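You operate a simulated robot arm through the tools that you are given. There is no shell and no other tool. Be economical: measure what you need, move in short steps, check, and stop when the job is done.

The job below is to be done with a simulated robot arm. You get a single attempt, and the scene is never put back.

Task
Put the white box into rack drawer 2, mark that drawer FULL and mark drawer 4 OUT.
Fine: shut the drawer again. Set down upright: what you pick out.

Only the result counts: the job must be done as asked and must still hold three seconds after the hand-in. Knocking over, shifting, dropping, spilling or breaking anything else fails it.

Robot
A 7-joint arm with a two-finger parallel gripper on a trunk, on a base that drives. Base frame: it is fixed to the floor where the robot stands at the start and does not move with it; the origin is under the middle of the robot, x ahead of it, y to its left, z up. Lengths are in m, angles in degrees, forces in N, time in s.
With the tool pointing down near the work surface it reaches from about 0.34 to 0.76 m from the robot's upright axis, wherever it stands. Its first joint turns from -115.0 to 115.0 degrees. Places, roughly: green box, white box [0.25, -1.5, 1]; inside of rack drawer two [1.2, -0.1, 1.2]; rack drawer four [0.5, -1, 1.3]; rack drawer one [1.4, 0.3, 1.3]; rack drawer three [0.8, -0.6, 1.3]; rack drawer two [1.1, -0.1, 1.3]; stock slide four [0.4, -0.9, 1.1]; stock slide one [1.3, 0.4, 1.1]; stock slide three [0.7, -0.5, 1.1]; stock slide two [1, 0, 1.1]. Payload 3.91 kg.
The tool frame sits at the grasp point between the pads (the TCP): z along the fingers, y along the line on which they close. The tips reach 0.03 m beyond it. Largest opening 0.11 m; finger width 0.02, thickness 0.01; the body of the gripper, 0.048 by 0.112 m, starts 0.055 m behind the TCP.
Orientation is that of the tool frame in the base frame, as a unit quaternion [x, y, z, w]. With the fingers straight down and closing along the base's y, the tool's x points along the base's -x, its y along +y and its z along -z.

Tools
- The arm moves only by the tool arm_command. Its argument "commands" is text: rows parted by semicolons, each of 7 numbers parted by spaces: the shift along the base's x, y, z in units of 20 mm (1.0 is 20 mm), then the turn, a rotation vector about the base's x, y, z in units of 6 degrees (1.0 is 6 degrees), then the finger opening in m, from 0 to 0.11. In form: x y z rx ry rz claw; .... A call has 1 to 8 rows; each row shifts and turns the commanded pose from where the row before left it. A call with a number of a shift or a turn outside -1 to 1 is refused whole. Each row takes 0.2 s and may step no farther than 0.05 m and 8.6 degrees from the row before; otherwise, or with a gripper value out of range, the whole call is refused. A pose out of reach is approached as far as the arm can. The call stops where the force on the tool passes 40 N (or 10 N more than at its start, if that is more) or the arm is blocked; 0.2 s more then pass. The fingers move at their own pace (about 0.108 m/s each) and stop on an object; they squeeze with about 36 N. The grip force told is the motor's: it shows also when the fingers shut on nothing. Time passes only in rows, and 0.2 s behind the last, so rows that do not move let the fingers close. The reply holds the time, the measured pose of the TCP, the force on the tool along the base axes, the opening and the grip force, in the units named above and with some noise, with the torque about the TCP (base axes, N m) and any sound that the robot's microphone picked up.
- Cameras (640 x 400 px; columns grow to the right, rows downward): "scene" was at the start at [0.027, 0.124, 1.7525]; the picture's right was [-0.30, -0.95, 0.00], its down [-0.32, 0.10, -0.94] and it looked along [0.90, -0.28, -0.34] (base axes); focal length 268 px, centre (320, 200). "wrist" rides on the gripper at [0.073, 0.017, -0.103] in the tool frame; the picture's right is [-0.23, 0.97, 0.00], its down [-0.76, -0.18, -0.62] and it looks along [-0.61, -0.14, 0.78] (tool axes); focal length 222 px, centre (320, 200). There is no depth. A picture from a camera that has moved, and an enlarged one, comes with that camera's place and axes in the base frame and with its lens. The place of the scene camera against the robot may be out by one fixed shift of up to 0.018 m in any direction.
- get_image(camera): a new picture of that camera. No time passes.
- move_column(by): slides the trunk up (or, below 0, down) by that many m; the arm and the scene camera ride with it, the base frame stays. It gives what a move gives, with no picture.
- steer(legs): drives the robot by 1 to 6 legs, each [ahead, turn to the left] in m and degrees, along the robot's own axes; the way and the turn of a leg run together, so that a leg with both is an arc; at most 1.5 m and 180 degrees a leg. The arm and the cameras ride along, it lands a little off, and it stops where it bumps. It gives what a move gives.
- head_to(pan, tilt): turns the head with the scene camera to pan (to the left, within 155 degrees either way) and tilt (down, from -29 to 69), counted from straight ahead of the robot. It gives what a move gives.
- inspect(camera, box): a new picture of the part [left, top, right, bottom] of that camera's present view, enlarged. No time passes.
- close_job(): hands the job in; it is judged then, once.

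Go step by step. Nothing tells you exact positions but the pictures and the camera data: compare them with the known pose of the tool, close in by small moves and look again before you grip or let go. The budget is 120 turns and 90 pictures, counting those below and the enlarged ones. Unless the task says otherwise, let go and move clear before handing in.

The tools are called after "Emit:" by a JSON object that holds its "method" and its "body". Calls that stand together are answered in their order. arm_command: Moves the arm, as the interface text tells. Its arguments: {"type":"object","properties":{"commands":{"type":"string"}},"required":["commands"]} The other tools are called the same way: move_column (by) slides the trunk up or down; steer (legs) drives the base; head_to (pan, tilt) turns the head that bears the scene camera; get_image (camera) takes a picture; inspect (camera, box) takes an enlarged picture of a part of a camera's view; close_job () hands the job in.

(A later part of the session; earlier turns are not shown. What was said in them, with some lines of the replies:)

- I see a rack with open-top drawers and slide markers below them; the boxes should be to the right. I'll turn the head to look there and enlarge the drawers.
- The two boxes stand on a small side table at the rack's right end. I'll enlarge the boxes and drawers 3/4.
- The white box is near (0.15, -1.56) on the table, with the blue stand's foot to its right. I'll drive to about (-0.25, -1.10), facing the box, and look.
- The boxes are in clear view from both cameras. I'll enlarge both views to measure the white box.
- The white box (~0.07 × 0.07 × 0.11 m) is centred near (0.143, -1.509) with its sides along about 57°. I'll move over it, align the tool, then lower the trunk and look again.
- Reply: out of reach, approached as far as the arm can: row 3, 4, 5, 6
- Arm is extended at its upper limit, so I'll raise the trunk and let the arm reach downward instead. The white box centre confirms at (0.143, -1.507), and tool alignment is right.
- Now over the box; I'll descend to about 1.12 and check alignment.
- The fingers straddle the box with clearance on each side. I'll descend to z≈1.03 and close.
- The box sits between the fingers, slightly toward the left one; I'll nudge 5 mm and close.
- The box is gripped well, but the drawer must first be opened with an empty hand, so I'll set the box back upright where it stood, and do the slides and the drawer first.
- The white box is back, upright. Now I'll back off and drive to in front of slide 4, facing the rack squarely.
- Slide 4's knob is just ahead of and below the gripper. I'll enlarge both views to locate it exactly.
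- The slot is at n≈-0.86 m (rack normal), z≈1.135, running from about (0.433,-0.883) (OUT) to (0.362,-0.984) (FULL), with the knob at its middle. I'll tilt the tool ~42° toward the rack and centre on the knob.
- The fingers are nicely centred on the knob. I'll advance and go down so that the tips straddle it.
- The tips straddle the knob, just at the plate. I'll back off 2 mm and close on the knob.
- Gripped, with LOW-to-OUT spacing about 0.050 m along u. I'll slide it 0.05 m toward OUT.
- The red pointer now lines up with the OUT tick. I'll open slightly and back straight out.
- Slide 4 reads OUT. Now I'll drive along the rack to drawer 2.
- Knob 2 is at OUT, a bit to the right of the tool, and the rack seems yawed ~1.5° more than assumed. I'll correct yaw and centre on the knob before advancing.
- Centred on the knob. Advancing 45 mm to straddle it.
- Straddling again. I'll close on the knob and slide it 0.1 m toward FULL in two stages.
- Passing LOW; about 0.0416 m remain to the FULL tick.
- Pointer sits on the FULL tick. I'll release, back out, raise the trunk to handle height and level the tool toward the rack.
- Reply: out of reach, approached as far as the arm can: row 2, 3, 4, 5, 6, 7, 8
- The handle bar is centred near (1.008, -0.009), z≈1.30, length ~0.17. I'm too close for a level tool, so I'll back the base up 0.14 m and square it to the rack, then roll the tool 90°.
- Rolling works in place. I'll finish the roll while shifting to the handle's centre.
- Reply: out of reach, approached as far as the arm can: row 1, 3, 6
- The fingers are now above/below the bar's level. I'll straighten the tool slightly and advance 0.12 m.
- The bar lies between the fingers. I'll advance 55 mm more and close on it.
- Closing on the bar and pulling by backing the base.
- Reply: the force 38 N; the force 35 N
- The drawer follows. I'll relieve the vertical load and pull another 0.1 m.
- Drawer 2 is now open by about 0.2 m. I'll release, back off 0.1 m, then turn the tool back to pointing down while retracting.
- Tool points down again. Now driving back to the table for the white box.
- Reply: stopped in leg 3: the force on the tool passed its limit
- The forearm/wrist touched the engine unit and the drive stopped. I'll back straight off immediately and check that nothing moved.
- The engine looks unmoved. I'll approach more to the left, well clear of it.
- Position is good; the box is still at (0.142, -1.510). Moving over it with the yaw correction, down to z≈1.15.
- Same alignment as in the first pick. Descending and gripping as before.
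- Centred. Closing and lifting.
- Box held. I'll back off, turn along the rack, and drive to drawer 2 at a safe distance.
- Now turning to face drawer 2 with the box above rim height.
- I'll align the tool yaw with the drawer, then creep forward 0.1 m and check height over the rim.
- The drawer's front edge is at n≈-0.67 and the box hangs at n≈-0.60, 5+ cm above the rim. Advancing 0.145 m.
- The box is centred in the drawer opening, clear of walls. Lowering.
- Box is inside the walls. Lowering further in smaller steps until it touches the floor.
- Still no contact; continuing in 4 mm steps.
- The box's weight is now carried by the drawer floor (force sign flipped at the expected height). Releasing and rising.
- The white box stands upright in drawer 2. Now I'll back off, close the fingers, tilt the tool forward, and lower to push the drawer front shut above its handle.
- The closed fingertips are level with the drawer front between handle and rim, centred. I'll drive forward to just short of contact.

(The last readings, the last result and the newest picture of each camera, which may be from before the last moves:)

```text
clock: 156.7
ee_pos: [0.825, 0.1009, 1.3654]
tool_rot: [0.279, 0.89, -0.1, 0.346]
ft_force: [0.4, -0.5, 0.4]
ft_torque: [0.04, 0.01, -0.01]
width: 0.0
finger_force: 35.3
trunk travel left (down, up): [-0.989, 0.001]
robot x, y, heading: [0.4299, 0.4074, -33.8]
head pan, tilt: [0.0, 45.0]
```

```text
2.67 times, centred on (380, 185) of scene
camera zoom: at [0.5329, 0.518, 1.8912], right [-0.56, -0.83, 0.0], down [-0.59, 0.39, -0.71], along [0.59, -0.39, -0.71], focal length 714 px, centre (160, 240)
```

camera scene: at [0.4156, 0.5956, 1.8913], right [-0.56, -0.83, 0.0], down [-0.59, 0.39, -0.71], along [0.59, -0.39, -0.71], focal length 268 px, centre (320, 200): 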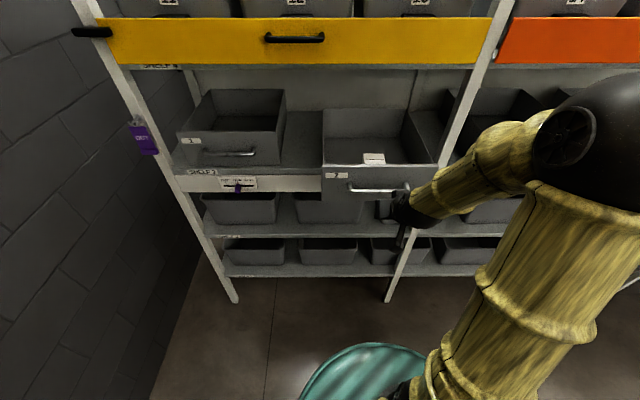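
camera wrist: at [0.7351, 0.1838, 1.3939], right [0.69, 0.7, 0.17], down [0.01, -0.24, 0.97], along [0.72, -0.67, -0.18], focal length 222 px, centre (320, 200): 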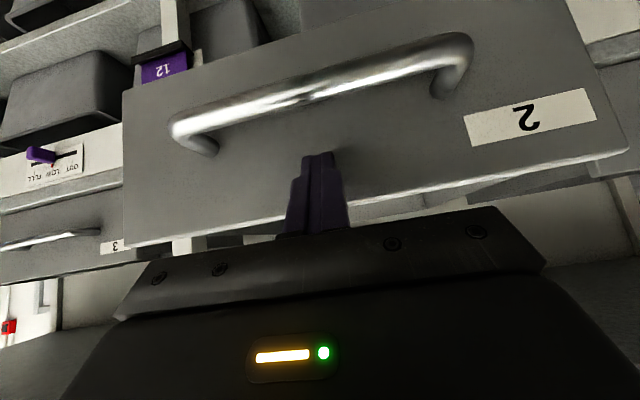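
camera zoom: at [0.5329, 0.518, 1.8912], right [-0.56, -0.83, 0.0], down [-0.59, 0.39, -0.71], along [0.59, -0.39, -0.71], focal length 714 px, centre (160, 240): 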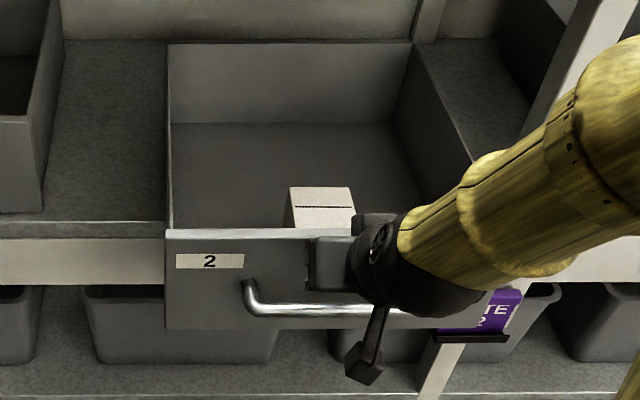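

Fingertips are right at the front panel above the bar. Pushing with the base, first 0.1 m.

Emit:
{"method": "steer", "body": {"legs": [[0.1, 0]]}}

Emit:
{"method": "inspect", "body": {"camera": "scene", "box": [300, 110, 460, 260]}}

```text
clock: 157.8
ee_pos: [0.9078, 0.0463, 1.3648]
tool_rot: [0.281, 0.89, -0.101, 0.345]
ft_force: [-0.8, -0.3, 0.2]
ft_torque: [0.0, -0.03, -0.04]
width: 0.0002
finger_force: 35.8
trunk travel left (down, up): [-0.989, 0.001]
robot x, y, heading: [0.5146, 0.3497, -33.8]
head pan, tilt: [0.0, 45.0]
```

```text
2.67 times, centred on (380, 185) of scene
camera zoom: at [0.6152, 0.4631, 1.8912], right [-0.56, -0.83, 0.0], down [-0.59, 0.39, -0.71], along [0.59, -0.39, -0.71], focal length 714 px, centre (160, 240)
```

zoom: 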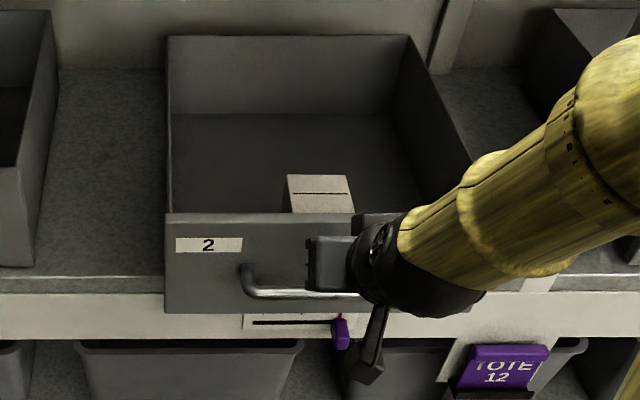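

The drawer slides in with the box standing. Pushing another 0.11 m.

Emit:
{"method": "steer", "body": {"legs": [[0.11, 0]]}}

Emit:
{"method": "get_image", "body": {"camera": "scene"}}

```text
clock: 159.1
ee_pos: [0.9948, -0.0104, 1.3643]
tool_rot: [0.279, 0.892, -0.098, 0.343]
ft_force: [-22.5, 13.5, -11.3]
ft_torque: [0.39, 0.61, 0.02]
width: 0.0
finger_force: 35.9
trunk travel left (down, up): [-0.989, 0.001]
robot x, y, heading: [0.6089, 0.2865, -33.5]
head pan, tilt: [0.0, 45.0]
```

```text
18 pictures are left
camera scene: at [0.7013, 0.4053, 1.8912], right [-0.55, -0.83, 0.0], down [-0.59, 0.39, -0.71], along [0.59, -0.39, -0.7], focal length 268 px, centre (320, 200)
```

scene: 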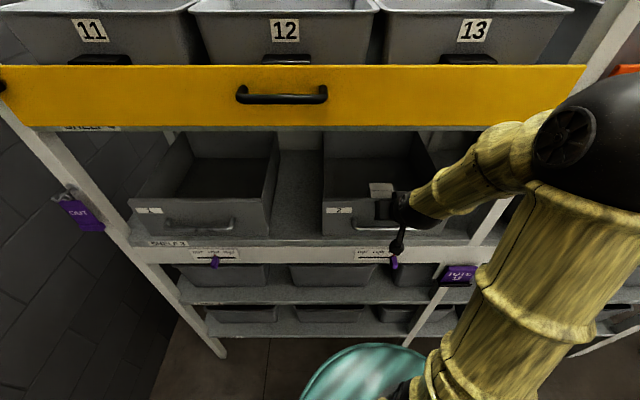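

The push force rose to ~26 N, suggesting the drawer is at its stop. I'll back off and compare drawer 2's front with the others.

Emit:
{"method": "steer", "body": {"legs": [[-0.25, 0]]}}

Emit:
{"method": "get_image", "body": {"camera": "scene"}}

Emit:
{"method": "inspect", "body": {"camera": "scene", "box": [150, 90, 480, 260]}}

Emit:
{"method": "get_image", "body": {"camera": "wrist"}}

```text
clock: 160.9
ee_pos: [0.788, 0.1267, 1.3634]
tool_rot: [0.278, 0.892, -0.096, 0.342]
ft_force: [-0.2, 0.4, -0.3]
ft_torque: [0.02, 0.01, -0.01]
width: 0.0003
finger_force: 36.1
trunk travel left (down, up): [-0.989, 0.001]
robot x, y, heading: [0.398, 0.4248, -33.4]
head pan, tilt: [0.0, 45.0]
```

```text
17 pictures are left
camera scene: at [0.4963, 0.5418, 1.8912], right [-0.55, -0.83, 0.0], down [-0.59, 0.39, -0.71], along [0.59, -0.39, -0.71], focal length 268 px, centre (320, 200)
```

scene: 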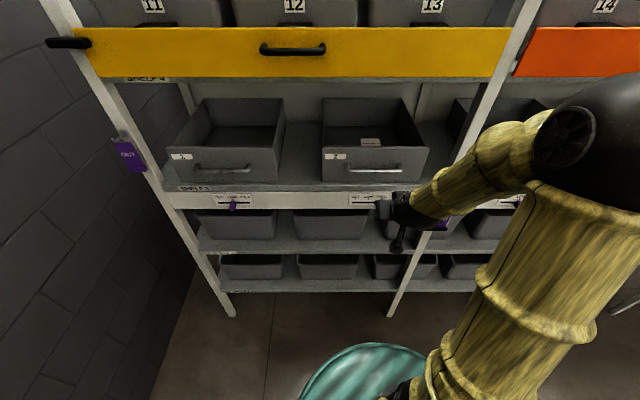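

```text
1.94 times, centred on (315, 175) of scene
camera zoom: at [0.4963, 0.5418, 1.8912], right [-0.55, -0.83, 0.0], down [-0.59, 0.39, -0.71], along [0.59, -0.39, -0.71], focal length 519 px, centre (330, 248)
```

zoom: 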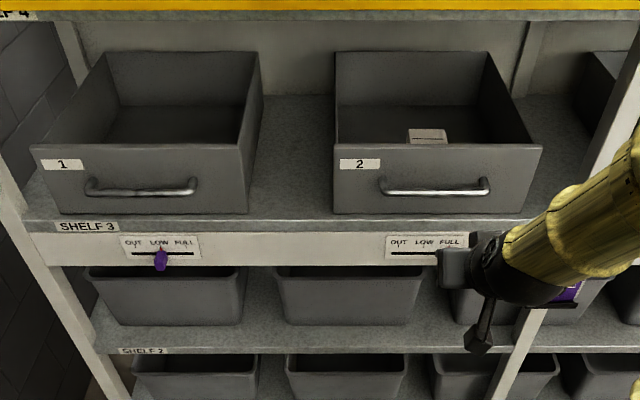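

```text
15 pictures are left
camera wrist: at [0.6989, 0.2092, 1.3934], right [0.69, 0.71, 0.17], down [0.02, -0.25, 0.97], along [0.73, -0.66, -0.18], focal length 222 px, centre (320, 200)
```

wrist: 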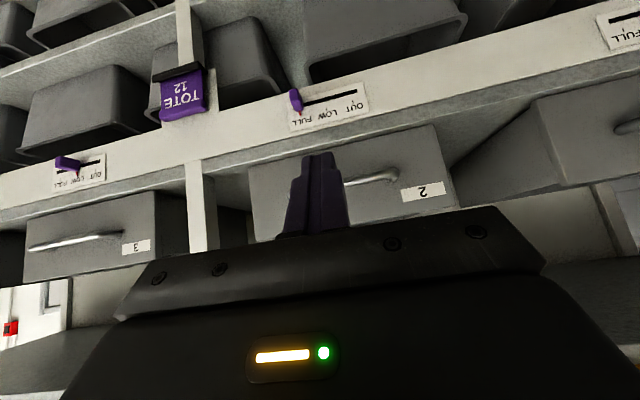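

Drawer 2 is flush with drawer 1. One last look at slide 2.

Emit:
{"method": "inspect", "body": {"camera": "wrist", "box": [270, 70, 390, 145]}}

Emit:
{"method": "head_to", "body": {"pan": -35, "tilt": 30}}

Emit:
{"method": "get_image", "body": {"camera": "scene"}}

```text
5.33 times, centred on (330, 108) of wrist
camera zoom: at [0.6989, 0.2092, 1.3934], right [0.69, 0.71, 0.17], down [0.02, -0.25, 0.97], along [0.73, -0.66, -0.18], focal length 1185 px, centre (267, 693)
```

zoom: 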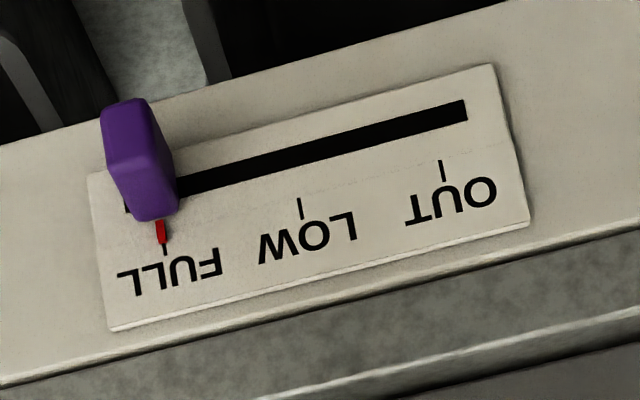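

```text
clock: 161.9
ee_pos: [0.7904, 0.1273, 1.3639]
tool_rot: [0.279, 0.892, -0.098, 0.342]
ft_force: [-0.1, -0.3, 0.4]
ft_torque: [0.01, -0.01, 0.0]
width: 0.0
finger_force: 36.1
trunk travel left (down, up): [-0.989, 0.001]
robot x, y, heading: [0.3952, 0.4261, -33.4]
head pan, tilt: [-35.0, 30.0]
```

```text
13 pictures are left
camera scene: at [0.4626, 0.502, 1.9138], right [-0.93, -0.37, 0.0], down [-0.18, 0.47, -0.87], along [0.32, -0.81, -0.5], focal length 268 px, centre (320, 200)
```

scene: 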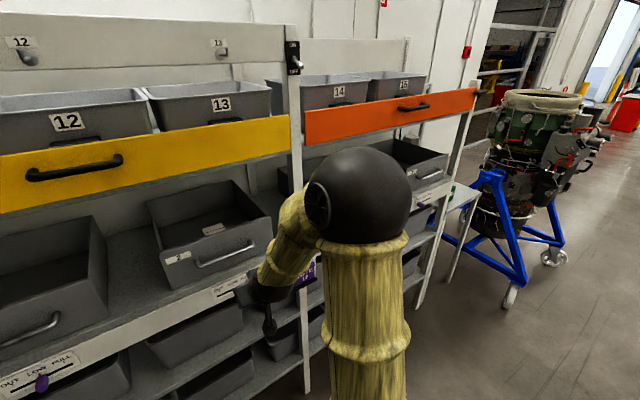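

Slide 2 reads FULL, slide 4 was left at OUT, drawer 2 is shut with the white box upright inside, and the arm is clear. Handing in.

Emit:
{"method": "close_job", "body": {}}

```text
The job is handed in.
```

I put the white box upright in rack drawer 2, shut the drawer, set its slide to FULL and set drawer 4's slide to OUT. I handed the job in with the arm clear.

- **Contact with the engine:** On the second trip to the table, the arm touched the engine unit on the blue stand and the drive stopped on the force limit. I backed off straight away. The engine looked unmoved in the pictures, but I could not measure it.
- **Box picked up twice:** I first lifted the white box before opening the drawer. I set it back upright on the table, then fetched it again once the drawer was open.
- **Last checks:** Just before hand-in, drawer 2's front was level with drawer 1's and its slide read FULL. I last saw drawer 4's slide up close right after setting it to OUT.
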